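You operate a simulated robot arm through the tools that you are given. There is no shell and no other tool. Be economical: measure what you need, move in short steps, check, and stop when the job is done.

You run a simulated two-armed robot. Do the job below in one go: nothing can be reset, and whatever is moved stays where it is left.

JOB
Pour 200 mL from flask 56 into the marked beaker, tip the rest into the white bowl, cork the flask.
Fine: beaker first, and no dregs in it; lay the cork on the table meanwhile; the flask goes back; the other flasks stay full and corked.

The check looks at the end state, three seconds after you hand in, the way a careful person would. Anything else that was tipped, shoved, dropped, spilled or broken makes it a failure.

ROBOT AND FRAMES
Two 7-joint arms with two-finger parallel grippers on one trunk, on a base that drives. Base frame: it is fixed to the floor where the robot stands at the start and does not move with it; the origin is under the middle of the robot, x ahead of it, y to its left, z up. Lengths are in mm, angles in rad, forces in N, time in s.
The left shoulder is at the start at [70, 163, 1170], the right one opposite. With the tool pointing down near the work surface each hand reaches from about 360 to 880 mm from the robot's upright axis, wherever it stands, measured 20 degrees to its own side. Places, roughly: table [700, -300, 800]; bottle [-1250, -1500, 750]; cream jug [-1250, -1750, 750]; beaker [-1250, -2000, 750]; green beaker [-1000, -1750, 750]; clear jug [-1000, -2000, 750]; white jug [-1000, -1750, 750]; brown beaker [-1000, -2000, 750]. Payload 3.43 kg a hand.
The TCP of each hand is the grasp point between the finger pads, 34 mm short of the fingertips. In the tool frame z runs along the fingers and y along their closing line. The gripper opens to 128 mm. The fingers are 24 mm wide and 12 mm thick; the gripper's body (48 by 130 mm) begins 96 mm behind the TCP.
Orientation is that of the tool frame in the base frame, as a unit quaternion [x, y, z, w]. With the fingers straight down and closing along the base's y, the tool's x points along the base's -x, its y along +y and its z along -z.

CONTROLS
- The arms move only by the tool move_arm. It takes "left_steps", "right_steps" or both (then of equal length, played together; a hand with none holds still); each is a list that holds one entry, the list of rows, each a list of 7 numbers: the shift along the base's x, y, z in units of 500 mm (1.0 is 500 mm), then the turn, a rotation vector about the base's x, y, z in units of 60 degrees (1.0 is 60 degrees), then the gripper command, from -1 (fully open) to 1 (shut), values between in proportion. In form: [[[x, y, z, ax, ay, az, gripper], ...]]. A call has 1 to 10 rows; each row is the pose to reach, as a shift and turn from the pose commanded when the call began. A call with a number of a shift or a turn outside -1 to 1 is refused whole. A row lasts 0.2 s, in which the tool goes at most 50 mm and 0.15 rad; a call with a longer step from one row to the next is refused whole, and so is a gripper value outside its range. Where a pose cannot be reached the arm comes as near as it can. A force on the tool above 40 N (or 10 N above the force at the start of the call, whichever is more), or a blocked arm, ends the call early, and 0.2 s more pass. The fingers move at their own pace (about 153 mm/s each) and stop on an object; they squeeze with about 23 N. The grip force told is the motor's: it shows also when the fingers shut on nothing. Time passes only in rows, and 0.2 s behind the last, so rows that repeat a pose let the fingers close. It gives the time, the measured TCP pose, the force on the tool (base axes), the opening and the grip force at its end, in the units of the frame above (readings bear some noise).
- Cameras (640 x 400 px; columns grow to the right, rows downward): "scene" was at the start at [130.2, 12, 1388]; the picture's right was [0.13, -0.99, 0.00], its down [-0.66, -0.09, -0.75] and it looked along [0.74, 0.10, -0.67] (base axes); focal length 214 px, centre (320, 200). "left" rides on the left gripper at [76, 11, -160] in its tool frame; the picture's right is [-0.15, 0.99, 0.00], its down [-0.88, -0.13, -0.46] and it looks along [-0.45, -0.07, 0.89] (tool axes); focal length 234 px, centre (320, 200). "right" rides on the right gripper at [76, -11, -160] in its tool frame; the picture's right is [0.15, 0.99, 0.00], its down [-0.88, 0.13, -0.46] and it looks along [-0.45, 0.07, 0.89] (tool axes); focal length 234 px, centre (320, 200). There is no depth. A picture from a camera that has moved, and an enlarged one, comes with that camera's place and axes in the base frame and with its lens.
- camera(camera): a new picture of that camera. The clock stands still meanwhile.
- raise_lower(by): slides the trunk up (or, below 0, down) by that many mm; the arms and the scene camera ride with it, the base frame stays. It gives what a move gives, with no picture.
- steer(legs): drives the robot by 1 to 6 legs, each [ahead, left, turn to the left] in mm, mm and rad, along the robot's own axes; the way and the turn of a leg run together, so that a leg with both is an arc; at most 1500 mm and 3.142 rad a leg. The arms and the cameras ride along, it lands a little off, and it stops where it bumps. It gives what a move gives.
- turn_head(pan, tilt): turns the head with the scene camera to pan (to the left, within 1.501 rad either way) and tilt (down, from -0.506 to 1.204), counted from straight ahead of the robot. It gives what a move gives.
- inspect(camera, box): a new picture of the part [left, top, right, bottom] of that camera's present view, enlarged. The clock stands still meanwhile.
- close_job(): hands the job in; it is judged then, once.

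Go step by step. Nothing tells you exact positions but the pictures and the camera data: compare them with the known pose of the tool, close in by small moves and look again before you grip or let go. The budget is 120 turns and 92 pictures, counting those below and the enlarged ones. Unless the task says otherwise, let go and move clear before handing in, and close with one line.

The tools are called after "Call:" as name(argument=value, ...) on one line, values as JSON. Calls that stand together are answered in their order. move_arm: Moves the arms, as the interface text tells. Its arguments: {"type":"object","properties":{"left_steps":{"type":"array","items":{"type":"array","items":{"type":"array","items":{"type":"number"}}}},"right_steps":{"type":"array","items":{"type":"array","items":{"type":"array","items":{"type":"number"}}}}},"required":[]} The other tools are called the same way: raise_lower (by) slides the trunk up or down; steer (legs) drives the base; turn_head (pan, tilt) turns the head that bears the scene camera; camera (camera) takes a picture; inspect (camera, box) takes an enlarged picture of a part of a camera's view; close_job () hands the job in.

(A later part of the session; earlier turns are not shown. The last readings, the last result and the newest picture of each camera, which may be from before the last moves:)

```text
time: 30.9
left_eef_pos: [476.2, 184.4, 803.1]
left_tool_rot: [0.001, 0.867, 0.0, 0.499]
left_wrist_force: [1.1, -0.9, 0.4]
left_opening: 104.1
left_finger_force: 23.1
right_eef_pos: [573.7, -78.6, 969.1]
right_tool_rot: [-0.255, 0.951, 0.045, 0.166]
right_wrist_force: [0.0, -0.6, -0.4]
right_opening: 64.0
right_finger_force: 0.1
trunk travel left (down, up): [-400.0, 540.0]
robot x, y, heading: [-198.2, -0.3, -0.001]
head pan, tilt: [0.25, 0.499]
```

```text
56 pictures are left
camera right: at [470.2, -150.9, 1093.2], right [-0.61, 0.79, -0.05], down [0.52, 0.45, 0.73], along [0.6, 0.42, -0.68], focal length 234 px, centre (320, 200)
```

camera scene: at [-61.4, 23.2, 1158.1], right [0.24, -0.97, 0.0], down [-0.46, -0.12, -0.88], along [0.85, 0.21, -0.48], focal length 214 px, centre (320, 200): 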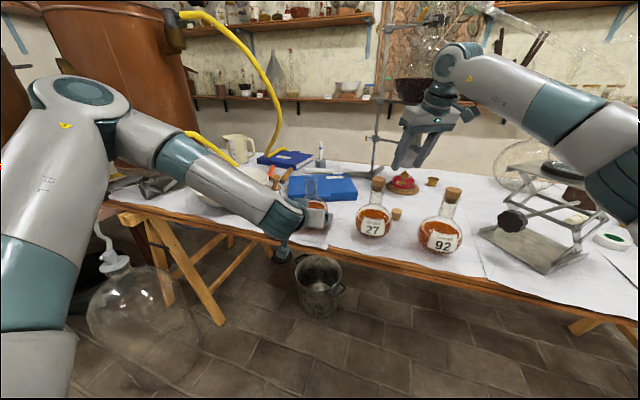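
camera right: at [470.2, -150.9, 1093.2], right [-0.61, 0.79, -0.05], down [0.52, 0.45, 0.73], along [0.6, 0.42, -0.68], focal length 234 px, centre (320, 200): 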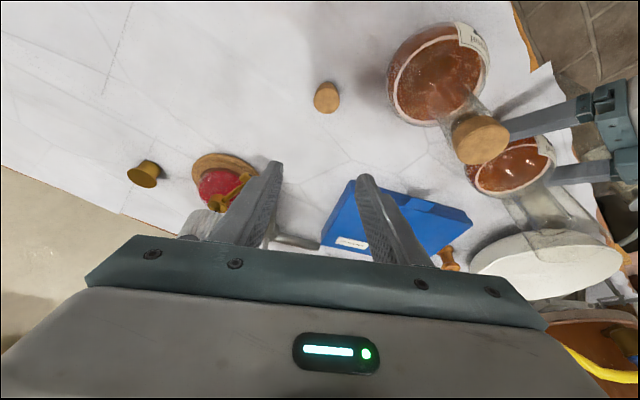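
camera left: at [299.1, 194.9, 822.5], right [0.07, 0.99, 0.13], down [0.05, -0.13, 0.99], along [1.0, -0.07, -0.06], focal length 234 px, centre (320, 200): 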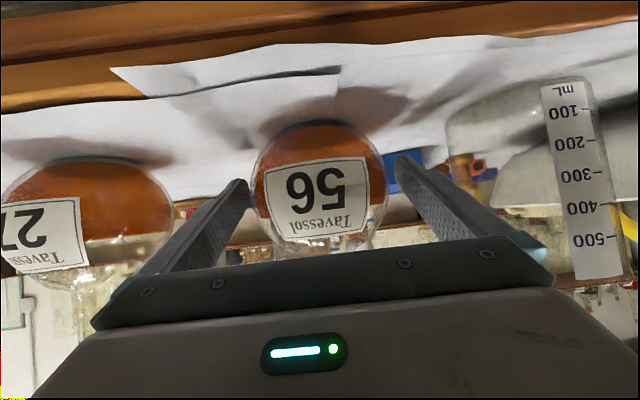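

Flask 92 is unmoved and still corked, and the 56 cork stands at about (580, −81). I'll lift flask 56 gently beside the beaker.

Call:
move_arm(left_steps=[[[0, 0, 0.01, 0, 0, 0, 1], [0, 0, 0.03, 0, 0, 0, 1], [0.0, 0, 0.06, 0, 0, 0, 1], [0.0, 0, 0.1, 0, 0, 0, 1], [0.005, 0.01, 0.14, 0, 0, 0, 1], [0.01, 0.02, 0.18, 0, 0, 0, 1], [0.016, 0.03, 0.21, 0, 0, 0, 1], [0.016, 0.038, 0.23, 0, 0, 0, 1], [0.016, 0.038, 0.234, 0, 0, 0, 1]]])

Call:
camera(camera="scene")

```text
time: 32.9
left_eef_pos: [483.8, 205.7, 915.9]
left_tool_rot: [0.0, 0.867, 0.0, 0.499]
left_wrist_force: [-0.2, -1.0, -5.7]
left_opening: 104.2
left_finger_force: 22.7
right_eef_pos: [574.5, -79.8, 968.3]
right_tool_rot: [-0.254, 0.951, 0.045, 0.168]
right_wrist_force: [-0.6, 0.2, 0.7]
right_opening: 64.0
right_finger_force: 0.1
trunk travel left (down, up): [-400.0, 540.0]
robot x, y, heading: [-200.0, 0.4, 0.001]
head pan, tilt: [0.25, 0.499]
```

```text
55 pictures are left
camera scene: at [-61.3, 23.4, 1158.1], right [0.24, -0.97, 0.0], down [-0.46, -0.12, -0.88], along [0.85, 0.21, -0.48], focal length 214 px, centre (320, 200)
```

scene: 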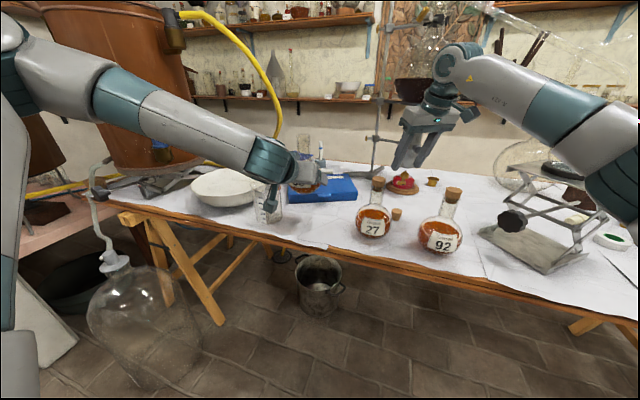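

The flask weighs about 5.7 N and the lift was clean. Now a gentle tilt to about 50°, which should be just short of pouring.

Call:
move_arm(left_steps=[[[0, 0, 0, -0.1, 0, 0, 1], [0, 0, 0, -0.2, 0, 0, 1], [0, 0, 0, -0.3, 0, 0, 1], [0, 0, 0, -0.4, 0, 0, 1], [0, 0, 0, -0.5, 0, 0, 1], [0, 0, 0, -0.6, 0, 0, 1], [0, 0, 0, -0.7, 0, 0, 1], [0, 0, 0, -0.8, 0, 0, 1], [0, 0, 0, -0.83, 0, 0, 1], [0, 0, 0, -0.83, 0, 0, 1]]])

Call:
camera(camera="scene")

Call:
camera(camera="left")

```text
time: 35.1
left_eef_pos: [483.2, 205.8, 918.1]
left_tool_rot: [-0.211, 0.786, -0.365, 0.452]
left_wrist_force: [0.4, -0.1, -5.7]
left_opening: 104.1
left_finger_force: 23.1
right_eef_pos: [574.3, -79.0, 968.8]
right_tool_rot: [-0.255, 0.951, 0.045, 0.167]
right_wrist_force: [-0.3, 0.0, 1.1]
right_opening: 64.3
right_finger_force: 0.1
trunk travel left (down, up): [-400.0, 540.0]
robot x, y, heading: [-198.8, -0.5, -0.005]
head pan, tilt: [0.25, 0.499]
```

```text
54 pictures are left
camera scene: at [-61.3, 23.5, 1158.1], right [0.24, -0.97, 0.0], down [-0.46, -0.12, -0.88], along [0.85, 0.21, -0.48], focal length 214 px, centre (320, 200)
```

scene: 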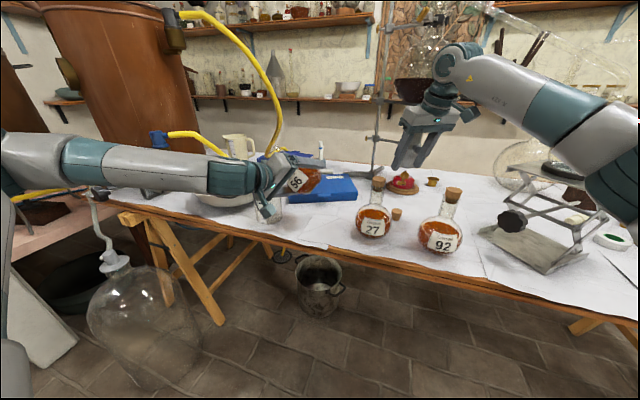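

```text
53 pictures are left
camera left: at [306.4, 224.6, 916.9], right [0.07, 0.73, -0.67], down [0.05, 0.67, 0.74], along [1.0, -0.09, 0.02], focal length 234 px, centre (320, 200)
```

left: 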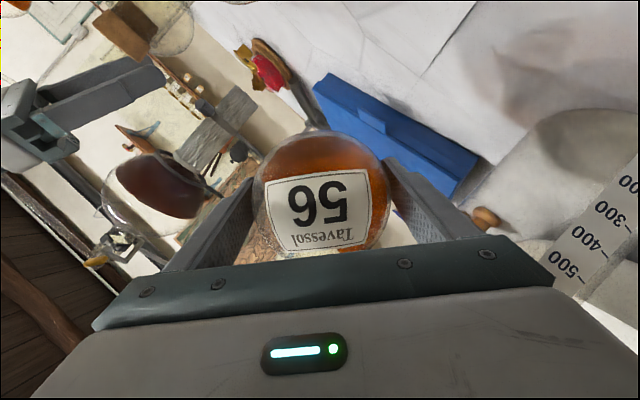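

Call:
inspect(camera="scene", box=[216, 150, 344, 230])

```text
5.00 times, centred on (280, 190) of scene
camera zoom: at [-61.3, 23.5, 1158.1], right [0.24, -0.97, 0.0], down [-0.46, -0.12, -0.88], along [0.85, 0.21, -0.48], focal length 1072 px, centre (520, 250)
```

zoom: 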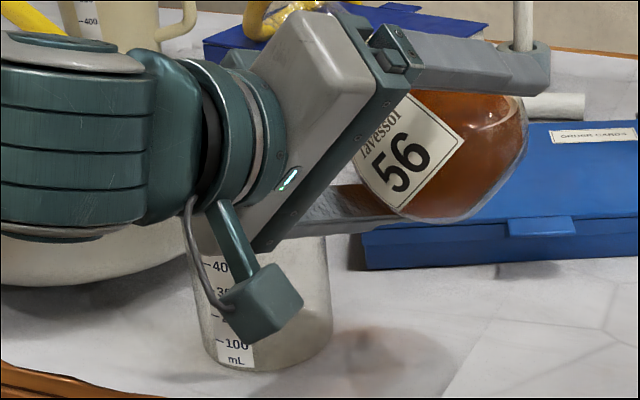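

The roll axis works. I'll go on to about 65° in small steps and watch the weight and the beaker.

Call:
move_arm(left_steps=[[[0, 0, 0, -0.05, 0, 0, 1], [0, 0, 0, -0.1, 0, 0, 1], [0, 0, 0, -0.15, 0, 0, 1], [0, 0, 0, -0.2, 0, 0, 1], [0, 0, 0, -0.25, 0, 0, 1], [0, 0, 0, -0.25, 0, 0, 1], [0, 0, 0, -0.25, 0, 0, 1], [0, 0, 0, -0.25, 0, 0, 1]]])

Call:
inspect(camera="scene", box=[216, 150, 344, 230])

Call:
camera(camera="left")

```text
time: 36.9
left_eef_pos: [484.0, 206.4, 918.1]
left_tool_rot: [-0.268, 0.731, -0.465, 0.421]
left_wrist_force: [1.2, 1.0, -5.9]
left_opening: 104.1
left_finger_force: 22.7
right_eef_pos: [573.4, -79.3, 968.8]
right_tool_rot: [-0.254, 0.952, 0.045, 0.167]
right_wrist_force: [0.1, 0.2, 0.1]
right_opening: 64.1
right_finger_force: 0.0
trunk travel left (down, up): [-400.0, 540.0]
robot x, y, heading: [-199.7, 1.2, -0.002]
head pan, tilt: [0.25, 0.499]
```

```text
5.00 times, centred on (280, 190) of scene
camera zoom: at [-61.3, 23.4, 1158.1], right [0.24, -0.97, 0.0], down [-0.46, -0.12, -0.88], along [0.85, 0.21, -0.48], focal length 1072 px, centre (520, 250)
```

zoom: 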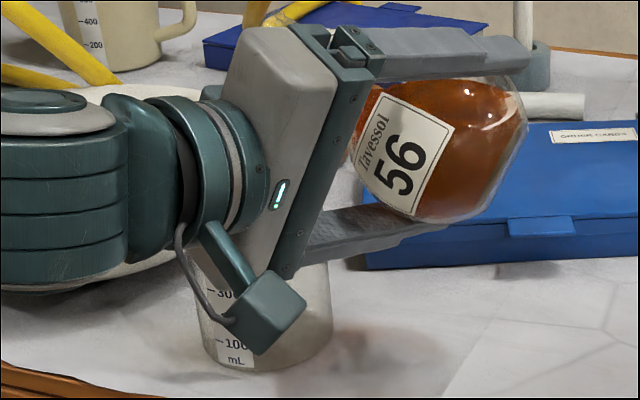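

```text
50 pictures are left
camera left: at [307.0, 223.8, 912.7], right [0.07, 0.54, -0.84], down [0.05, 0.84, 0.54], along [1.0, -0.08, 0.04], focal length 234 px, centre (320, 200)
```

left: 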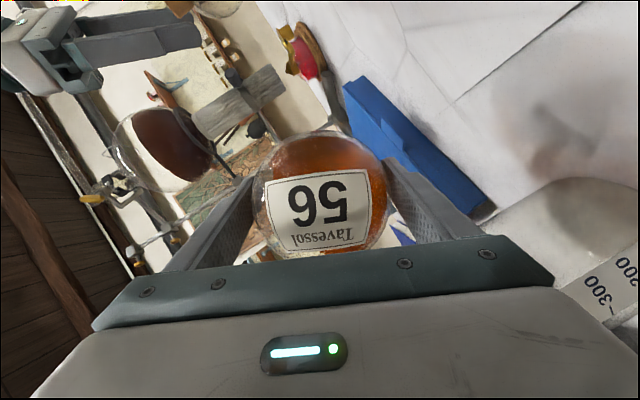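

Call:
move_arm(left_steps=[[[0, 0, 0, -0.03, 0, 0, 1], [0, 0, 0, -0.06, 0, 0, 1], [0, 0, 0, -0.09, 0, 0, 1], [0, 0, 0, -0.09, 0, 0, 1], [0, 0, 0, -0.09, 0, 0, 1], [0, 0, 0, -0.09, 0, 0, 1]]])

Call:
inspect(camera="scene", box=[216, 150, 344, 230])

```text
time: 38.3
left_eef_pos: [483.7, 206.4, 917.3]
left_tool_rot: [-0.288, 0.708, -0.498, 0.409]
left_wrist_force: [-0.1, -0.4, -5.7]
left_opening: 104.5
left_finger_force: 22.9
right_eef_pos: [574.6, -79.7, 968.4]
right_tool_rot: [-0.254, 0.951, 0.045, 0.168]
right_wrist_force: [0.4, 0.1, 0.4]
right_opening: 64.0
right_finger_force: 0.1
trunk travel left (down, up): [-400.0, 540.0]
robot x, y, heading: [-199.5, 1.4, -0.0]
head pan, tilt: [0.25, 0.499]
```

```text
5.00 times, centred on (280, 190) of scene
camera zoom: at [-61.3, 23.5, 1158.1], right [0.24, -0.97, 0.0], down [-0.46, -0.12, -0.88], along [0.85, 0.21, -0.48], focal length 1072 px, centre (520, 250)
```

zoom: 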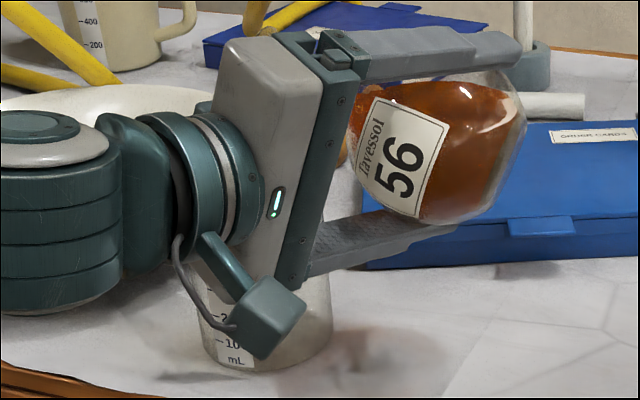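

Call:
move_arm(left_steps=[[[0, 0, 0, -0.03, 0, 0, 1], [0, 0, 0, -0.06, 0, 0, 1], [0, 0, 0, -0.08, 0, 0, 1], [0, 0, 0, -0.08, 0, 0, 1], [0, 0, 0, -0.08, 0, 0, 1], [0, 0, 0, -0.08, 0, 0, 1]]])

Call:
inspect(camera="scene", box=[216, 150, 344, 230])

```text
time: 39.7
left_eef_pos: [483.7, 207.4, 916.7]
left_tool_rot: [-0.305, 0.688, -0.526, 0.396]
left_wrist_force: [0.1, 0.3, -5.7]
left_opening: 104.2
left_finger_force: 23.3
right_eef_pos: [575.2, -79.6, 968.6]
right_tool_rot: [-0.254, 0.952, 0.044, 0.167]
right_wrist_force: [-0.4, 1.5, 0.9]
right_opening: 63.9
right_finger_force: 0.0
trunk travel left (down, up): [-400.0, 540.0]
robot x, y, heading: [-202.0, -5.0, -0.001]
head pan, tilt: [0.25, 0.499]
```

```text
5.00 times, centred on (280, 190) of scene
camera zoom: at [-61.3, 23.5, 1158.1], right [0.24, -0.97, 0.0], down [-0.46, -0.12, -0.88], along [0.85, 0.21, -0.48], focal length 1072 px, centre (520, 250)
```

zoom: 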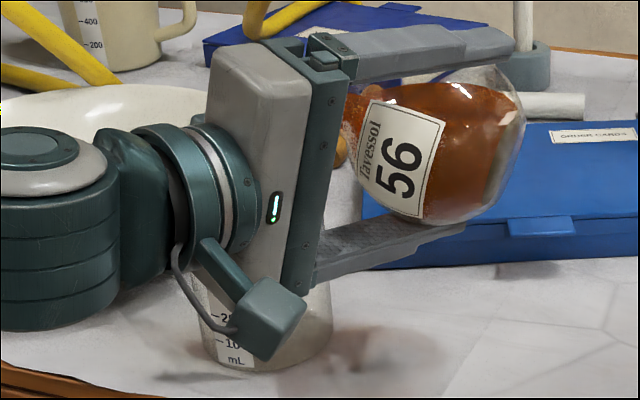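

Call:
move_arm(left_steps=[[[0, 0, 0, -0.02, 0, 0, 1], [0, 0, 0, -0.04, 0, 0, 1], [0, 0, 0, -0.05, 0, 0, 1], [0, 0, 0, -0.05, 0, 0, 1], [0, 0, 0, -0.05, 0, 0, 1]]])

Call:
inspect(camera="scene", box=[216, 150, 344, 230])

```text
time: 40.9
left_eef_pos: [481.3, 212.0, 934.1]
left_tool_rot: [-0.314, 0.676, -0.543, 0.386]
left_wrist_force: [0.2, 0.4, -4.9]
left_opening: 104.4
left_finger_force: 22.8
left hand out of reach, approached as far as the arm can: row 1, 2, 3, 4, 5
right_eef_pos: [574.8, -79.5, 968.0]
right_tool_rot: [-0.254, 0.951, 0.045, 0.168]
right_wrist_force: [-0.5, 0.3, 0.7]
right_opening: 64.2
right_finger_force: 0.0
trunk travel left (down, up): [-400.0, 540.0]
robot x, y, heading: [-202.1, 1.0, -0.001]
head pan, tilt: [0.25, 0.499]
```

```text
5.00 times, centred on (280, 190) of scene
camera zoom: at [-61.4, 23.5, 1158.1], right [0.24, -0.97, 0.0], down [-0.46, -0.12, -0.88], along [0.85, 0.21, -0.48], focal length 1072 px, centre (520, 250)
```

zoom: 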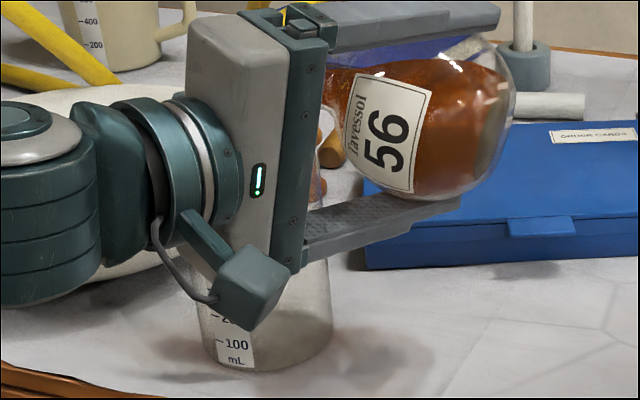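

The left wrist runs out of reach at 78° without pouring, and it seems to want to be higher relative to the shoulder. I'll untilt a little, raise both hands 120 mm, and lower the trunk to match.

Call:
move_arm(left_steps=[[[0, 0, 0.02, 0.07, 0, 0, 1], [0, -0.006, 0.06, 0.14, 0, 0, 1], [0.004, -0.012, 0.1, 0.14, 0, 0, 1], [0.004, -0.012, 0.14, 0.14, 0, 0, 1], [0.004, -0.012, 0.17, 0.14, 0, 0, 1], [0.004, -0.012, 0.2, 0.14, 0, 0, 1], [0.004, -0.012, 0.2, 0.14, 0, 0, 1]]], right_steps=[[[0, 0, 0.04, 0, 0, 0, 0], [0, 0, 0.08, 0, 0, 0, 0], [0, 0, 0.12, 0, 0, 0, 0], [0, 0, 0.16, 0, 0, 0, 0], [0, 0, 0.2, 0, 0, 0, 0], [0, 0, 0.24, 0, 0, 0, 0], [0, 0, 0.24, 0, 0, 0, 0]]])

Call:
raise_lower(by=-120)

Call:
camera(camera="scene")

```text
time: 42.5
left_eef_pos: [483.7, 206.6, 1034.6]
left_tool_rot: [-0.286, 0.711, -0.495, 0.41]
left_wrist_force: [0.0, -0.1, -4.0]
left_opening: 104.1
left_finger_force: 22.4
right_eef_pos: [573.1, -79.0, 1057.5]
right_tool_rot: [-0.254, 0.952, 0.044, 0.167]
right_wrist_force: [0.4, -1.0, 0.3]
right_opening: 64.3
right_finger_force: 0.0
right hand out of reach, approached as far as the arm can: row 5, 6, 7
trunk travel left (down, up): [-400.0, 540.0]
robot x, y, heading: [-194.6, 5.0, -0.003]
head pan, tilt: [0.25, 0.499]
```

```text
time: 44.0
left_eef_pos: [481.5, 205.5, 914.8]
left_tool_rot: [-0.285, 0.711, -0.496, 0.409]
left_wrist_force: [-1.2, 0.3, -5.6]
left_opening: 104.2
left_finger_force: 22.9
right_eef_pos: [573.6, -79.9, 938.1]
right_tool_rot: [-0.255, 0.951, 0.045, 0.168]
right_wrist_force: [0.1, 0.0, 0.3]
right_opening: 63.8
right_finger_force: 0.1
trunk travel left (down, up): [-280.0, 660.0]
robot x, y, heading: [-198.8, 1.6, 0.003]
head pan, tilt: [0.25, 0.499]
```

```text
46 pictures are left
camera scene: at [-61.7, 23.4, 1038.2], right [0.24, -0.97, 0.0], down [-0.46, -0.12, -0.88], along [0.85, 0.21, -0.48], focal length 214 px, centre (320, 200)
```

scene: 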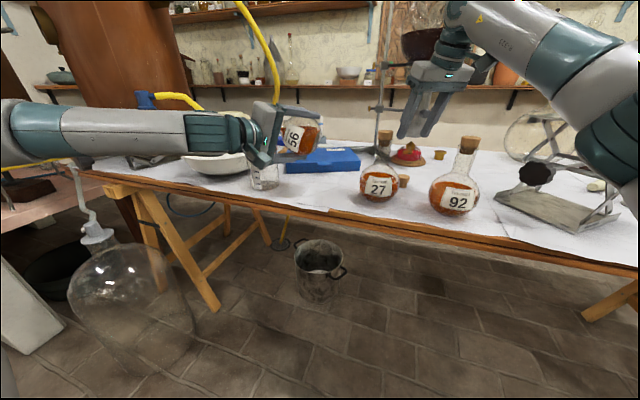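

Call:
move_arm(left_steps=[[[0.004, 0.002, 0.005, -0.05, 0, 0, 1], [0.004, 0.002, 0.005, -0.1, 0, 0, 1], [0.004, 0.002, 0.005, -0.13, 0, 0, 1], [0.004, 0.002, 0.005, -0.13, 0, 0, 1]]])

Call:
inspect(camera="scene", box=[216, 100, 376, 200])

```text
time: 45.0
left_eef_pos: [485.1, 206.7, 915.7]
left_tool_rot: [-0.313, 0.676, -0.542, 0.389]
left_wrist_force: [-0.2, -0.1, -4.7]
left_opening: 104.2
left_finger_force: 23.4
right_eef_pos: [573.7, -78.8, 938.0]
right_tool_rot: [-0.254, 0.951, 0.045, 0.168]
right_wrist_force: [-0.2, 0.5, -0.6]
right_opening: 63.9
right_finger_force: 0.0
trunk travel left (down, up): [-280.0, 660.0]
robot x, y, heading: [-194.7, -2.9, 0.0]
head pan, tilt: [0.25, 0.499]
```

```text
4.00 times, centred on (296, 150) of scene
camera zoom: at [-61.4, 23.5, 1038.1], right [0.24, -0.97, 0.0], down [-0.46, -0.12, -0.88], along [0.85, 0.21, -0.48], focal length 858 px, centre (416, 400)
```

zoom: 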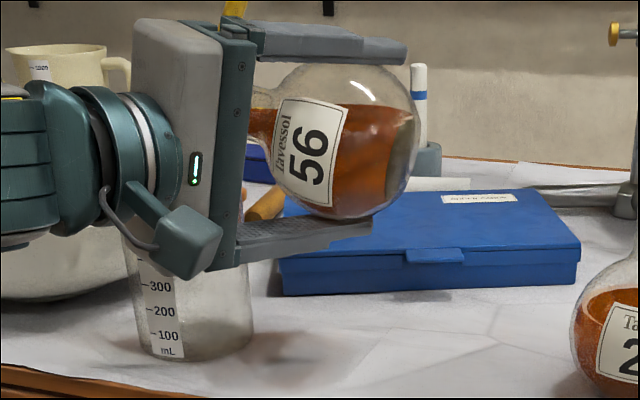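

Reach is good now, the scale is readable and no liquid has moved yet. I'll tilt in fine steps.

Call:
move_arm(left_steps=[[[0, 0, 0, -0.02, 0, 0, 1], [0, 0, 0, -0.04, 0, 0, 1], [0, 0, 0, -0.05, 0, 0, 1], [0, 0, 0, -0.05, 0, 0, 1], [0, 0, 0, -0.05, 0, 0, 1]]])

Call:
inspect(camera="scene", box=[216, 100, 376, 200])

```text
time: 46.2
left_eef_pos: [485.6, 206.8, 916.8]
left_tool_rot: [-0.322, 0.662, -0.559, 0.381]
left_wrist_force: [-0.2, 0.7, -6.4]
left_opening: 104.1
left_finger_force: 23.2
right_eef_pos: [573.7, -79.4, 936.2]
right_tool_rot: [-0.253, 0.952, 0.045, 0.168]
right_wrist_force: [-0.5, -0.8, 0.3]
right_opening: 63.9
right_finger_force: 0.0
trunk travel left (down, up): [-280.0, 660.0]
robot x, y, heading: [-198.0, 2.8, -0.004]
head pan, tilt: [0.25, 0.499]
```

```text
4.00 times, centred on (296, 150) of scene
camera zoom: at [-61.4, 23.5, 1038.1], right [0.24, -0.97, 0.0], down [-0.46, -0.12, -0.88], along [0.85, 0.21, -0.48], focal length 858 px, centre (416, 400)
```

zoom: 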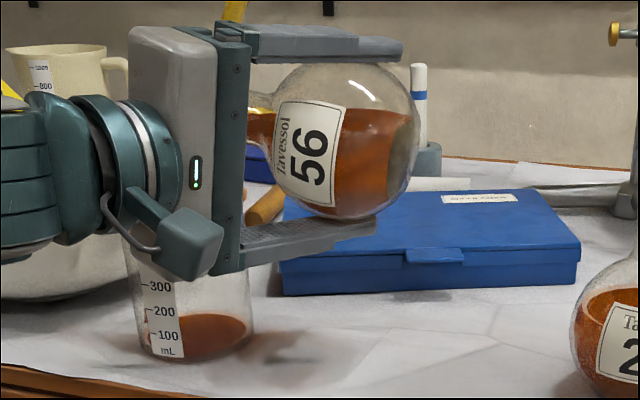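

Liquid is now running into the beaker. I'll hold the tilt briefly and look.

Call:
move_arm(left_steps=[[[0, 0, 0, 0, 0, 0, 1], [0, 0, 0, 0, 0, 0, 1]]])

Call:
inspect(camera="scene", box=[232, 140, 312, 190])

```text
time: 46.8
left_eef_pos: [485.1, 206.7, 916.6]
left_tool_rot: [-0.322, 0.662, -0.559, 0.382]
left_wrist_force: [-0.1, 0.5, -4.0]
left_opening: 104.1
left_finger_force: 22.6
right_eef_pos: [573.6, -78.5, 937.4]
right_tool_rot: [-0.255, 0.951, 0.045, 0.168]
right_wrist_force: [0.1, -0.4, 0.9]
right_opening: 64.1
right_finger_force: 0.1
trunk travel left (down, up): [-280.0, 660.0]
robot x, y, heading: [-199.6, -1.0, -0.002]
head pan, tilt: [0.25, 0.499]
```

```text
8.00 times, centred on (272, 165) of scene
camera zoom: at [-61.4, 23.5, 1038.1], right [0.24, -0.97, 0.0], down [-0.46, -0.12, -0.88], along [0.85, 0.21, -0.48], focal length 1716 px, centre (704, 480)
```

zoom: 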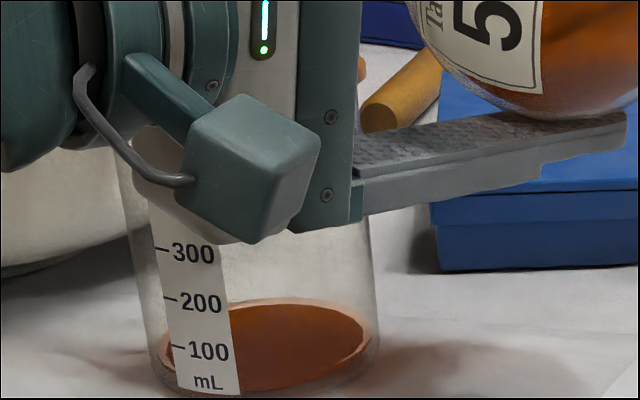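

About 45 mL is in and the flow is settling. I'll tilt another 4° and wait.

Call:
move_arm(left_steps=[[[0, 0, 0, -0.02, 0, 0, 1], [0, 0, 0, -0.04, 0, 0, 1], [0, 0, 0, -0.06, 0, 0, 1], [0, 0, 0, -0.06, 0, 0, 1], [0, 0, 0, -0.06, 0, 0, 1], [0, 0, 0, -0.06, 0, 0, 1]]])

Call:
inspect(camera="scene", box=[232, 140, 312, 190])

```text
time: 48.2
left_eef_pos: [485.2, 206.7, 915.3]
left_tool_rot: [-0.334, 0.644, -0.58, 0.371]
left_wrist_force: [0.6, 0.3, -4.1]
left_opening: 104.2
left_finger_force: 23.1
right_eef_pos: [573.6, -78.6, 938.2]
right_tool_rot: [-0.255, 0.951, 0.045, 0.168]
right_wrist_force: [-0.1, 0.3, 0.9]
right_opening: 64.0
right_finger_force: 0.1
trunk travel left (down, up): [-280.0, 660.0]
robot x, y, heading: [-195.8, 2.8, -0.002]
head pan, tilt: [0.25, 0.499]
```

```text
8.00 times, centred on (272, 165) of scene
camera zoom: at [-61.5, 23.5, 1038.1], right [0.24, -0.97, 0.0], down [-0.46, -0.12, -0.88], along [0.85, 0.21, -0.48], focal length 1716 px, centre (704, 480)
```

zoom: 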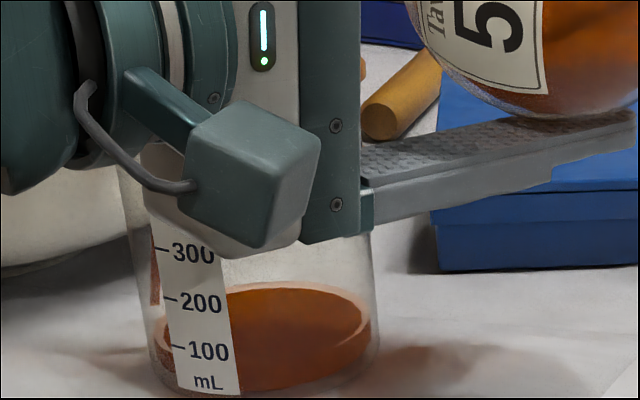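

The stream is landing near the left wall, at about y=365. I'll shift the flask 8 mm back and keep pouring.

Call:
move_arm(left_steps=[[[0, -0.008, 0, 0, 0, 0, 1], [0, -0.016, 0, 0, 0, 0, 1], [0, -0.016, 0, 0, 0, 0, 1]]])

Call:
inspect(camera="scene", box=[232, 140, 312, 190])

```text
time: 49.0
left_eef_pos: [484.4, 199.7, 915.7]
left_tool_rot: [-0.334, 0.644, -0.58, 0.372]
left_wrist_force: [0.4, 0.1, -5.0]
left_opening: 104.2
left_finger_force: 23.1
right_eef_pos: [573.3, -79.6, 938.2]
right_tool_rot: [-0.254, 0.952, 0.045, 0.168]
right_wrist_force: [-0.7, 0.3, 0.6]
right_opening: 64.1
right_finger_force: 0.0
trunk travel left (down, up): [-280.0, 660.0]
robot x, y, heading: [-200.9, -0.8, 0.001]
head pan, tilt: [0.25, 0.499]
```

```text
8.00 times, centred on (272, 165) of scene
camera zoom: at [-61.5, 23.5, 1038.1], right [0.24, -0.97, 0.0], down [-0.46, -0.12, -0.88], along [0.85, 0.21, -0.48], focal length 1716 px, centre (704, 480)
```

zoom: 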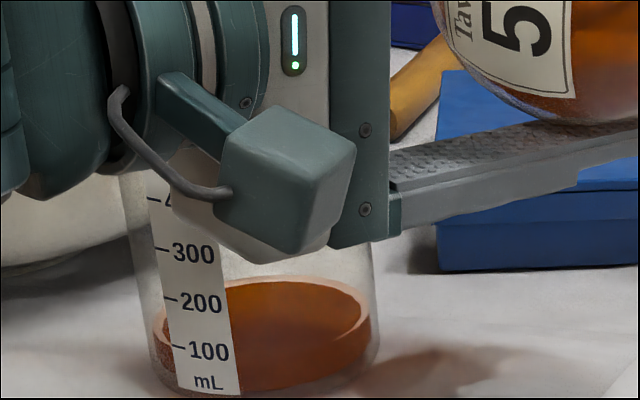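

By the surface ellipse it's at about 105 mL. I'll tilt another 3°.

Call:
move_arm(left_steps=[[[0, 0, 0, -0.02, 0, 0, 1], [0, 0, 0, -0.04, 0, 0, 1], [0, 0, 0, -0.05, 0, 0, 1], [0, 0, 0, -0.05, 0, 0, 1], [0, 0, 0, -0.05, 0, 0, 1], [0, 0, 0, -0.05, 0, 0, 1], [0, 0, 0, -0.05, 0, 0, 1]]])

Call:
inspect(camera="scene", box=[232, 140, 312, 190])

```text
time: 50.6
left_eef_pos: [483.5, 198.6, 916.4]
left_tool_rot: [-0.343, 0.628, -0.597, 0.363]
left_wrist_force: [-0.1, -0.7, -4.1]
left_opening: 104.2
left_finger_force: 23.1
right_eef_pos: [573.3, -79.8, 937.6]
right_tool_rot: [-0.254, 0.952, 0.045, 0.168]
right_wrist_force: [-0.2, 0.4, 0.1]
right_opening: 64.0
right_finger_force: 0.1
trunk travel left (down, up): [-280.0, 660.0]
robot x, y, heading: [-198.3, -1.2, -0.002]
head pan, tilt: [0.25, 0.499]
```

```text
8.00 times, centred on (272, 165) of scene
camera zoom: at [-61.5, 23.4, 1038.1], right [0.24, -0.97, 0.0], down [-0.46, -0.12, -0.88], along [0.85, 0.21, -0.48], focal length 1716 px, centre (704, 480)
```

zoom: 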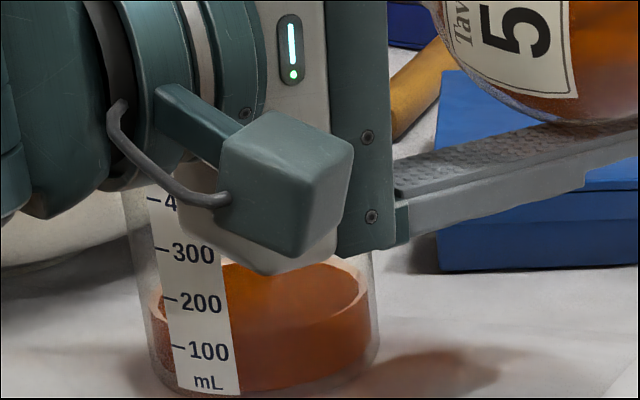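

About 147 mL now. Another 2.5° next.

Call:
move_arm(left_steps=[[[0, 0, 0, -0.02, 0, 0, 1], [0, 0, 0, -0.04, 0, 0, 1], [0, 0, 0, -0.04, 0, 0, 1], [0, 0, 0, -0.04, 0, 0, 1], [0, 0, 0, -0.04, 0, 0, 1], [0, 0, 0, -0.04, 0, 0, 1], [0, 0, 0, -0.04, 0, 0, 1]]])

Call:
inspect(camera="scene", box=[232, 140, 312, 190])

```text
time: 52.2
left_eef_pos: [484.8, 199.2, 914.6]
left_tool_rot: [-0.352, 0.616, -0.609, 0.355]
left_wrist_force: [-0.1, 0.6, -3.9]
left_opening: 104.0
left_finger_force: 22.9
right_eef_pos: [573.4, -79.9, 937.7]
right_tool_rot: [-0.254, 0.952, 0.045, 0.168]
right_wrist_force: [1.2, -0.5, 0.6]
right_opening: 64.1
right_finger_force: 0.1
trunk travel left (down, up): [-280.0, 660.0]
robot x, y, heading: [-200.3, -1.1, -0.003]
head pan, tilt: [0.25, 0.499]
```

```text
8.00 times, centred on (272, 165) of scene
camera zoom: at [-61.6, 23.4, 1038.1], right [0.24, -0.97, 0.0], down [-0.46, -0.12, -0.88], along [0.85, 0.21, -0.48], focal length 1716 px, centre (704, 480)
```

zoom: 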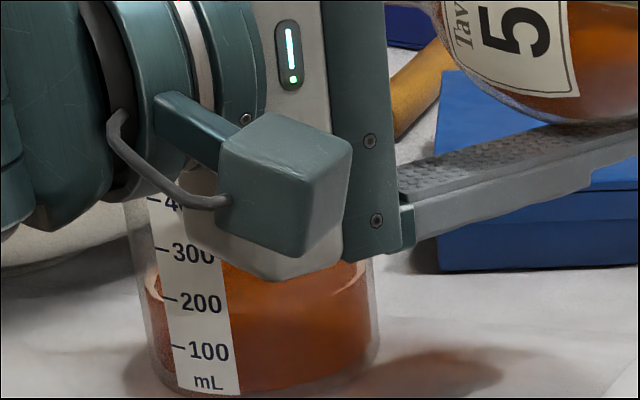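

It's near 190 mL, so I'll tilt back to stop the flow and measure.

Call:
move_arm(left_steps=[[[0, 0, 0, 0.1, 0, 0, 1], [0, 0, 0, 0.2, 0, 0, 1], [0, 0, 0, 0.3, 0, 0, 1], [0, 0, 0, 0.3, 0, 0, 1], [0, 0, 0, 0.3, 0, 0, 1], [0, 0, 0, 0.3, 0, 0, 1]]])

Call:
inspect(camera="scene", box=[240, 140, 304, 190])

```text
time: 53.6
left_eef_pos: [484.2, 199.9, 915.5]
left_tool_rot: [-0.292, 0.702, -0.506, 0.407]
left_wrist_force: [1.7, 0.2, -3.6]
left_opening: 104.0
left_finger_force: 23.0
right_eef_pos: [574.8, -79.2, 937.1]
right_tool_rot: [-0.254, 0.952, 0.045, 0.168]
right_wrist_force: [0.5, -0.4, -0.5]
right_opening: 64.3
right_finger_force: 0.1
trunk travel left (down, up): [-280.0, 660.0]
robot x, y, heading: [-199.5, -2.3, -0.002]
head pan, tilt: [0.25, 0.499]
```

```text
8.00 times, centred on (272, 165) of scene
camera zoom: at [-61.5, 23.5, 1038.1], right [0.24, -0.97, 0.0], down [-0.46, -0.12, -0.88], along [0.85, 0.21, -0.48], focal length 1716 px, centre (704, 480)
```

zoom: 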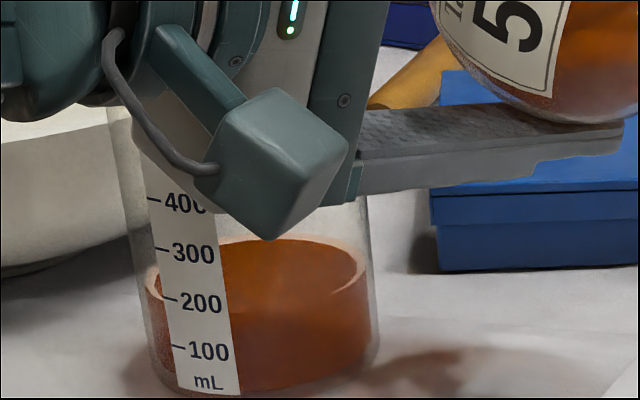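

Call:
inspect(camera="scene", box=[248, 166, 280, 186])

```text
16.00 times, centred on (264, 176) of scene
camera zoom: at [-61.5, 23.5, 1038.1], right [0.24, -0.97, 0.0], down [-0.46, -0.12, -0.88], along [0.85, 0.21, -0.48], focal length 3432 px, centre (1216, 584)
```

zoom: 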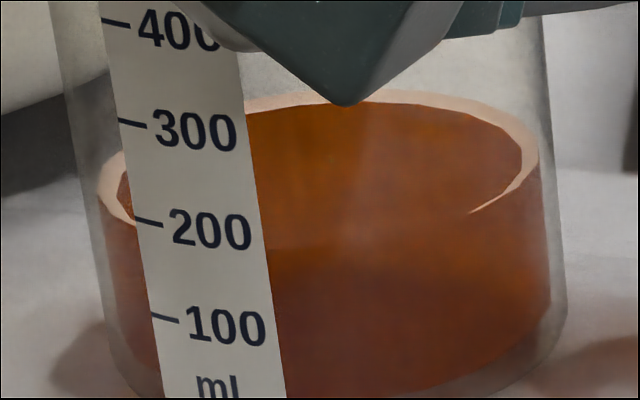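

The level is about 188–190 mL. I'll top up by tilting briefly to about 90° and back.

Call:
move_arm(left_steps=[[[0, 0, 0, -0.1, 0, 0, 1], [0, 0, 0, -0.2, 0, 0, 1], [0, 0, 0, -0.3, 0, 0, 1], [0, 0, 0, -0.315, 0, 0, 1], [0, 0, 0, -0.315, 0, 0, 1], [0, 0, 0, -0.2, 0, 0, 1], [0, 0, 0, -0.1, 0, 0, 1], [0, 0, 0, 0, 0, 0, 1], [0, 0, 0, 0, 0, 0, 1], [0, 0, 0, 0, 0, 0, 1]]])

Call:
inspect(camera="scene", box=[248, 166, 280, 186])

```text
time: 55.8
left_eef_pos: [484.1, 198.0, 917.9]
left_tool_rot: [-0.292, 0.704, -0.505, 0.406]
left_wrist_force: [-0.4, 0.7, -3.6]
left_opening: 104.0
left_finger_force: 22.8
right_eef_pos: [573.2, -79.2, 937.8]
right_tool_rot: [-0.254, 0.951, 0.044, 0.168]
right_wrist_force: [0.5, 1.4, -0.6]
right_opening: 64.1
right_finger_force: 0.0
trunk travel left (down, up): [-280.0, 660.0]
robot x, y, heading: [-200.6, 3.8, -0.002]
head pan, tilt: [0.25, 0.499]
```

```text
16.00 times, centred on (264, 176) of scene
camera zoom: at [-61.7, 23.4, 1038.2], right [0.24, -0.97, 0.0], down [-0.46, -0.12, -0.88], along [0.85, 0.21, -0.48], focal length 3432 px, centre (1216, 584)
```

zoom: 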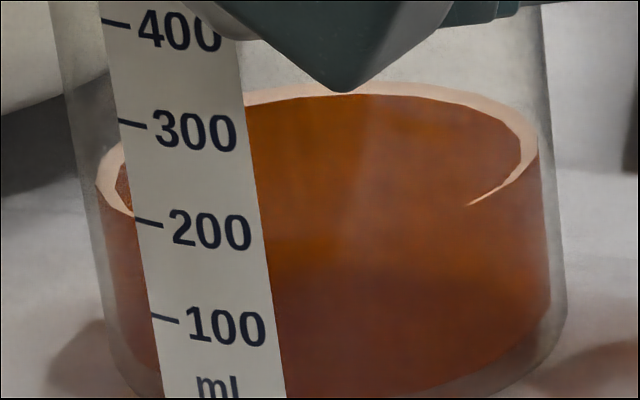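

It's about 195–198 mL. One more very small splash should settle it.

Call:
move_arm(left_steps=[[[0, 0, 0, -0.1, 0, 0, 1], [0, 0, 0, -0.2, 0, 0, 1], [0, 0, 0, -0.3, 0, 0, 1], [0, 0, 0, -0.318, 0, 0, 1], [0, 0, 0, -0.2, 0, 0, 1], [0, 0, 0, -0.1, 0, 0, 1], [0, 0, 0, 0, 0, 0, 1], [0, 0, 0, 0.1, 0, 0, 1], [0, 0, 0, 0.2, 0, 0, 1]]])

Call:
inspect(camera="scene", box=[248, 166, 280, 186])

Call:
camera(camera="scene")

```text
time: 57.8
left_eef_pos: [485.1, 198.3, 916.8]
left_tool_rot: [-0.246, 0.753, -0.429, 0.434]
left_wrist_force: [-0.4, 0.1, -2.7]
left_opening: 104.0
left_finger_force: 23.0
left hand out of reach, approached as far as the arm can: row 4
right_eef_pos: [572.8, -79.5, 937.5]
right_tool_rot: [-0.253, 0.952, 0.045, 0.168]
right_wrist_force: [0.7, -0.1, 0.7]
right_opening: 63.9
right_finger_force: 0.0
trunk travel left (down, up): [-280.0, 660.0]
robot x, y, heading: [-199.2, 2.4, -0.004]
head pan, tilt: [0.25, 0.499]
```

```text
16.00 times, centred on (264, 176) of scene
camera zoom: at [-61.8, 23.0, 1038.2], right [0.24, -0.97, 0.0], down [-0.46, -0.12, -0.88], along [0.85, 0.21, -0.48], focal length 3432 px, centre (1216, 584)
```

zoom: 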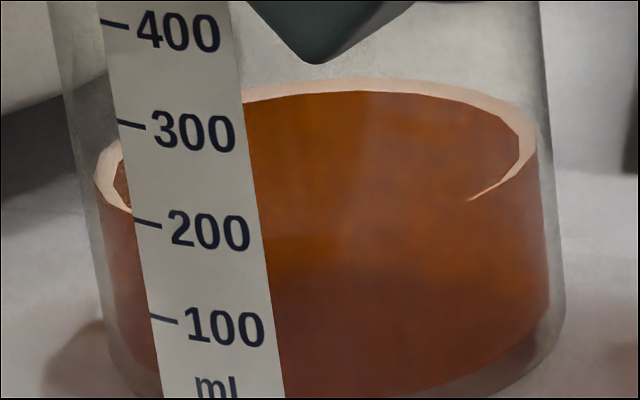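

```text
34 pictures are left
camera scene: at [-61.8, 23.0, 1038.2], right [0.24, -0.97, 0.0], down [-0.46, -0.12, -0.88], along [0.85, 0.21, -0.48], focal length 214 px, centre (320, 200)
```

scene: 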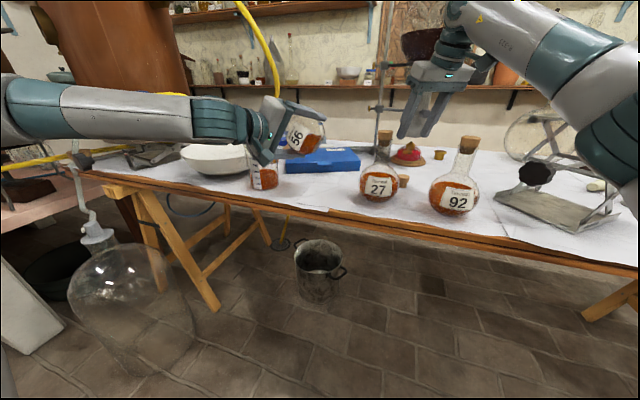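

The beaker now reads about 200 mL. I'll lift the flask at its present lean over the beaker and across to the bowl, whose centre is at about (555, 518).

Call:
move_arm(left_steps=[[[0, 0, 0.06, 0, 0, 0, 1], [0, 0, 0.12, 0, 0, 0, 1], [0, 0, 0.19, 0, 0, 0, 1], [0.03, 0.07, 0.19, 0, 0, 0, 1], [0.06, 0.14, 0.19, 0, 0, 0, 1], [0.09, 0.21, 0.19, 0, 0, 0, 1], [0.12, 0.28, 0.19, 0, 0, 0, 1], [0.14, 0.34, 0.19, 0, 0, 0, 1], [0.15, 0.39, 0.19, 0, 0, 0, 1], [0.15, 0.39, 0.15, 0, 0, 0, 1]]])

Call:
camera(camera="scene")

Call:
camera(camera="left")

```text
time: 60.0
left_eef_pos: [562.0, 395.6, 992.4]
left_tool_rot: [-0.247, 0.752, -0.429, 0.434]
left_wrist_force: [0.4, 0.7, -3.6]
left_opening: 104.0
left_finger_force: 23.2
right_eef_pos: [573.2, -78.7, 936.9]
right_tool_rot: [-0.254, 0.952, 0.045, 0.168]
right_wrist_force: [-0.2, -1.1, -0.2]
right_opening: 63.9
right_finger_force: 0.1
trunk travel left (down, up): [-280.0, 660.0]
robot x, y, heading: [-198.9, 0.0, -0.003]
head pan, tilt: [0.25, 0.499]
```

```text
33 pictures are left
camera scene: at [-61.4, 23.7, 1038.1], right [0.24, -0.97, 0.0], down [-0.46, -0.12, -0.88], along [0.85, 0.21, -0.48], focal length 214 px, centre (320, 200)
```

scene: 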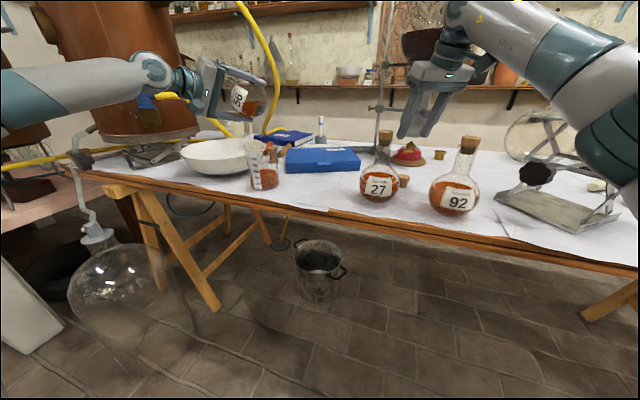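

```text
32 pictures are left
camera left: at [386.4, 413.0, 990.0], right [0.07, 0.61, -0.79], down [0.05, 0.79, 0.62], along [1.0, -0.08, 0.03], focal length 234 px, centre (320, 200)
```

left: 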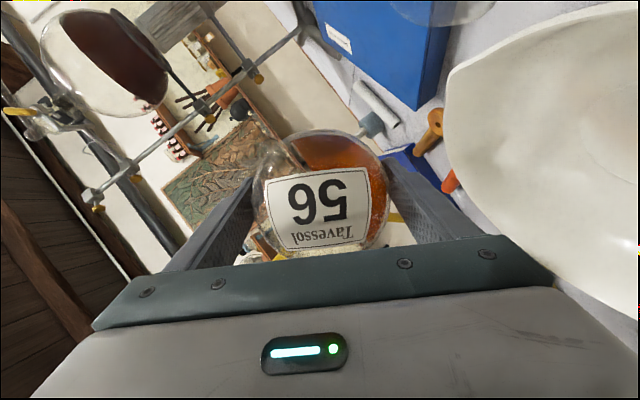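

The flask is beside the bowl. I'll lower it and begin rolling about the tool axis, which leaves the wrist in place.

Call:
move_arm(left_steps=[[[0, 0.0, -0.04, 0, 0, 0, 1], [0, 0.0, -0.08, 0, 0, 0, 1], [0, 0.0, -0.1, 0, 0, 0, 1], [0, 0.0, -0.1, -0.1, 0.05, 0.03, 1], [0, 0.0, -0.1, -0.2, 0.1, 0.06, 1], [0, 0.0, -0.1, -0.3, 0.15, 0.09, 1], [0, 0.0, -0.1, -0.4, 0.2, 0.12, 1], [0, 0, -0.1, -0.4, 0.2, 0.12, 1]]])

Call:
camera(camera="scene")

```text
time: 61.8
left_eef_pos: [559.3, 393.8, 941.9]
left_tool_rot: [-0.422, 0.671, -0.52, 0.318]
left_wrist_force: [-0.1, -0.2, -2.9]
left_opening: 104.4
left_finger_force: 23.4
right_eef_pos: [573.0, -80.1, 937.3]
right_tool_rot: [-0.254, 0.952, 0.045, 0.167]
right_wrist_force: [0.0, -0.6, 0.0]
right_opening: 64.1
right_finger_force: 0.0
trunk travel left (down, up): [-280.0, 660.0]
robot x, y, heading: [-193.9, -1.3, 0.001]
head pan, tilt: [0.25, 0.499]
```

```text
31 pictures are left
camera scene: at [-61.5, 23.6, 1038.1], right [0.24, -0.97, 0.0], down [-0.46, -0.12, -0.88], along [0.85, 0.21, -0.48], focal length 214 px, centre (320, 200)
```

scene: 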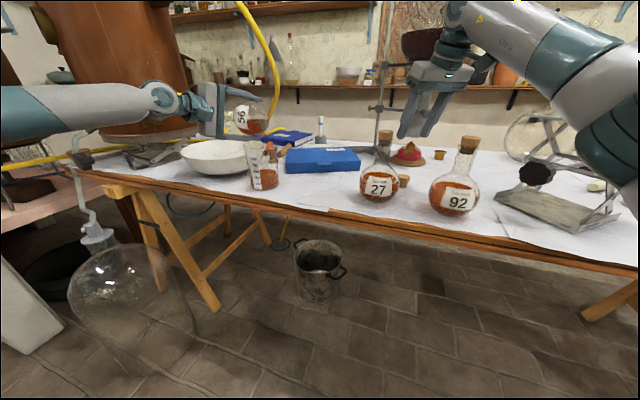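

Call:
move_arm(left_steps=[[[0, 0, 0, -0.05, 0.025, 0.015, 1], [0, 0, 0, -0.1, 0.05, 0.03, 1], [0, 0, 0, -0.15, 0.075, 0.045, 1], [0, 0, 0, -0.2, 0.1, 0.06, 1], [0, 0, 0, -0.2, 0.1, 0.06, 1], [0, 0, 0, -0.25, 0.124, 0.074, 1], [0, 0, 0, -0.25, 0.124, 0.074, 1], [0, 0, 0, -0.3, 0.149, 0.089, 1], [0, 0, 0, -0.3, 0.149, 0.089, 1], [0, 0, 0, -0.3, 0.149, 0.089, 1]]])

Call:
inspect(camera="scene", box=[160, 70, 320, 190])

```text
time: 64.0
left_eef_pos: [560.0, 394.6, 942.6]
left_tool_rot: [-0.536, 0.583, -0.569, 0.22]
left_wrist_force: [0.7, 0.1, -2.9]
left_opening: 104.0
left_finger_force: 23.5
right_eef_pos: [573.4, -79.8, 938.1]
right_tool_rot: [-0.253, 0.952, 0.044, 0.168]
right_wrist_force: [-0.3, -0.1, -0.6]
right_opening: 64.2
right_finger_force: 0.0
trunk travel left (down, up): [-280.0, 660.0]
robot x, y, heading: [-196.9, -0.6, 0.001]
head pan, tilt: [0.25, 0.499]
```

```text
3.33 times, centred on (240, 130) of scene
camera zoom: at [-61.7, 23.5, 1038.2], right [0.24, -0.97, 0.0], down [-0.46, -0.12, -0.88], along [0.85, 0.21, -0.48], focal length 715 px, centre (587, 433)
```

zoom: 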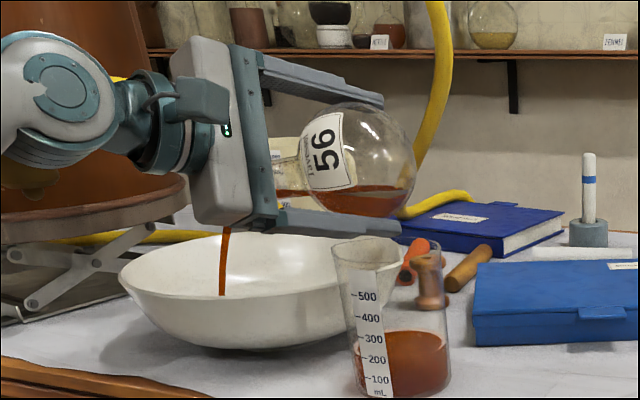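

The stream falls well inside the bowl. I'll continue rolling to empty the flask.

Call:
move_arm(left_steps=[[[0, 0, 0, -0.05, 0.025, 0.015, 1], [0, 0, 0, -0.05, 0.025, 0.015, 1], [0, 0, 0, -0.1, 0.05, 0.03, 1], [0, 0, 0, -0.1, 0.05, 0.03, 1], [0, 0, 0, -0.15, 0.075, 0.045, 1], [0, 0, 0, -0.2, 0.1, 0.06, 1], [0, 0, 0, -0.25, 0.124, 0.074, 1], [0, 0, 0, -0.25, 0.124, 0.074, 1], [0, 0, 0, -0.25, 0.124, 0.074, 1], [0, 0, 0, -0.25, 0.124, 0.074, 1]]])

Call:
inspect(camera="scene", box=[160, 70, 320, 190])

```text
time: 66.2
left_eef_pos: [559.3, 394.9, 943.1]
left_tool_rot: [0.618, -0.497, 0.595, -0.132]
left_wrist_force: [0.0, -0.1, -2.9]
left_opening: 103.7
left_finger_force: 22.8
right_eef_pos: [573.7, -79.2, 938.1]
right_tool_rot: [-0.254, 0.952, 0.045, 0.168]
right_wrist_force: [0.2, -0.8, -0.3]
right_opening: 64.2
right_finger_force: 0.1
trunk travel left (down, up): [-280.0, 660.0]
robot x, y, heading: [-199.8, -0.6, -0.005]
head pan, tilt: [0.25, 0.499]
```

```text
3.33 times, centred on (240, 130) of scene
camera zoom: at [-61.7, 23.4, 1038.2], right [0.24, -0.97, 0.0], down [-0.46, -0.12, -0.88], along [0.85, 0.21, -0.48], focal length 715 px, centre (587, 433)
```

zoom: 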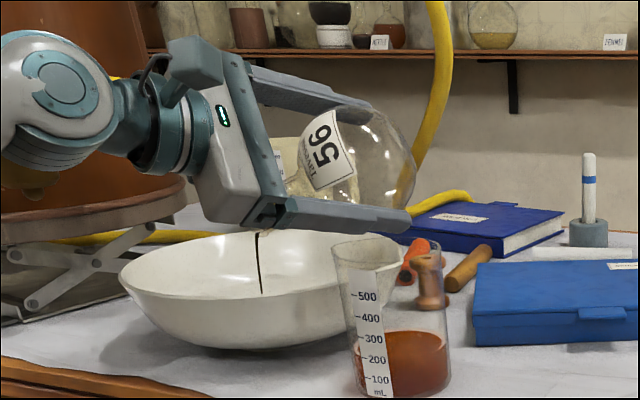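

Only the dark dregs are left running. I'll tilt a bit further and wait.

Call:
move_arm(left_steps=[[[0, 0.02, 0, -0.1, 0.05, 0.03, 1], [0, 0.03, 0, -0.2, 0.1, 0.06, 1], [0, 0.03, 0, -0.3, 0.149, 0.089, 1], [0, 0.03, 0, -0.3, 0.149, 0.089, 1], [0, 0.03, 0, -0.3, 0.149, 0.089, 1], [0, 0.03, 0, -0.3, 0.149, 0.089, 1], [0, 0.03, 0, -0.3, 0.149, 0.089, 1], [0, 0.03, 0, -0.3, 0.149, 0.089, 1], [0, 0.03, 0, -0.3, 0.149, 0.089, 1], [0, 0.03, 0, -0.3, 0.149, 0.089, 1]]])

Call:
inspect(camera="scene", box=[160, 70, 320, 190])

```text
time: 68.4
left_eef_pos: [559.0, 410.5, 942.1]
left_tool_rot: [0.697, -0.378, 0.609, -0.022]
left_wrist_force: [0.0, -0.7, 0.1]
left_opening: 103.7
left_finger_force: 23.5
right_eef_pos: [573.3, -79.7, 937.6]
right_tool_rot: [-0.254, 0.952, 0.045, 0.168]
right_wrist_force: [0.2, -0.4, 0.3]
right_opening: 64.0
right_finger_force: 0.0
trunk travel left (down, up): [-280.0, 660.0]
robot x, y, heading: [-196.0, 1.3, 0.001]
head pan, tilt: [0.25, 0.499]
```

```text
3.33 times, centred on (240, 130) of scene
camera zoom: at [-61.7, 23.4, 1038.2], right [0.24, -0.97, 0.0], down [-0.46, -0.12, -0.88], along [0.85, 0.21, -0.48], focal length 715 px, centre (587, 433)
```

zoom: 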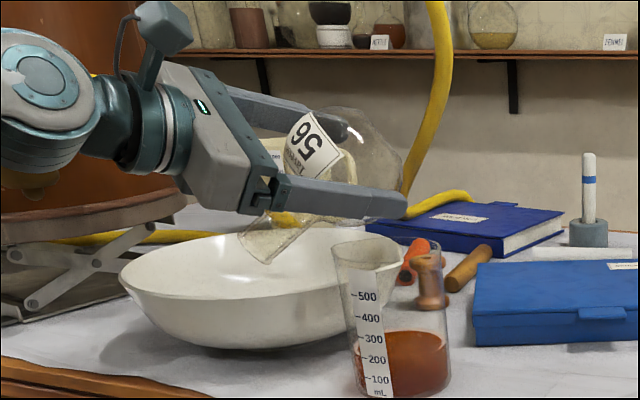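

The flask is empty. I'll roll it back while rising.

Call:
move_arm(left_steps=[[[0, 0, 0, 0.1, -0.05, -0.03, 1], [0, 0, 0, 0.2, -0.1, -0.06, 1], [0, 0, 0, 0.3, -0.149, -0.089, 1], [0, -0.01, 0.0, 0.4, -0.199, -0.119, 1], [0, -0.02, 0.02, 0.5, -0.248, -0.148, 1], [0, -0.03, 0.04, 0.6, -0.298, -0.178, 1], [0, -0.03, 0.06, 0.7, -0.348, -0.208, 1], [0, -0.03, 0.08, 0.8, -0.397, -0.237, 1], [0, -0.03, 0.1, 0.9, -0.447, -0.267, 1], [0, -0.03, 0.12, 1.0, -0.497, -0.297, 1]]])

```text
time: 70.6
left_eef_pos: [560.1, 395.1, 1003.6]
left_tool_rot: [-0.357, 0.707, -0.489, 0.365]
left_wrist_force: [0.3, -0.3, -1.4]
left_opening: 103.8
left_finger_force: 23.4
right_eef_pos: [573.8, -79.2, 937.9]
right_tool_rot: [-0.254, 0.951, 0.044, 0.168]
right_wrist_force: [1.2, -0.3, 1.0]
right_opening: 64.0
right_finger_force: 0.0
trunk travel left (down, up): [-280.0, 660.0]
robot x, y, heading: [-198.1, -1.4, 0.001]
head pan, tilt: [0.25, 0.499]
```

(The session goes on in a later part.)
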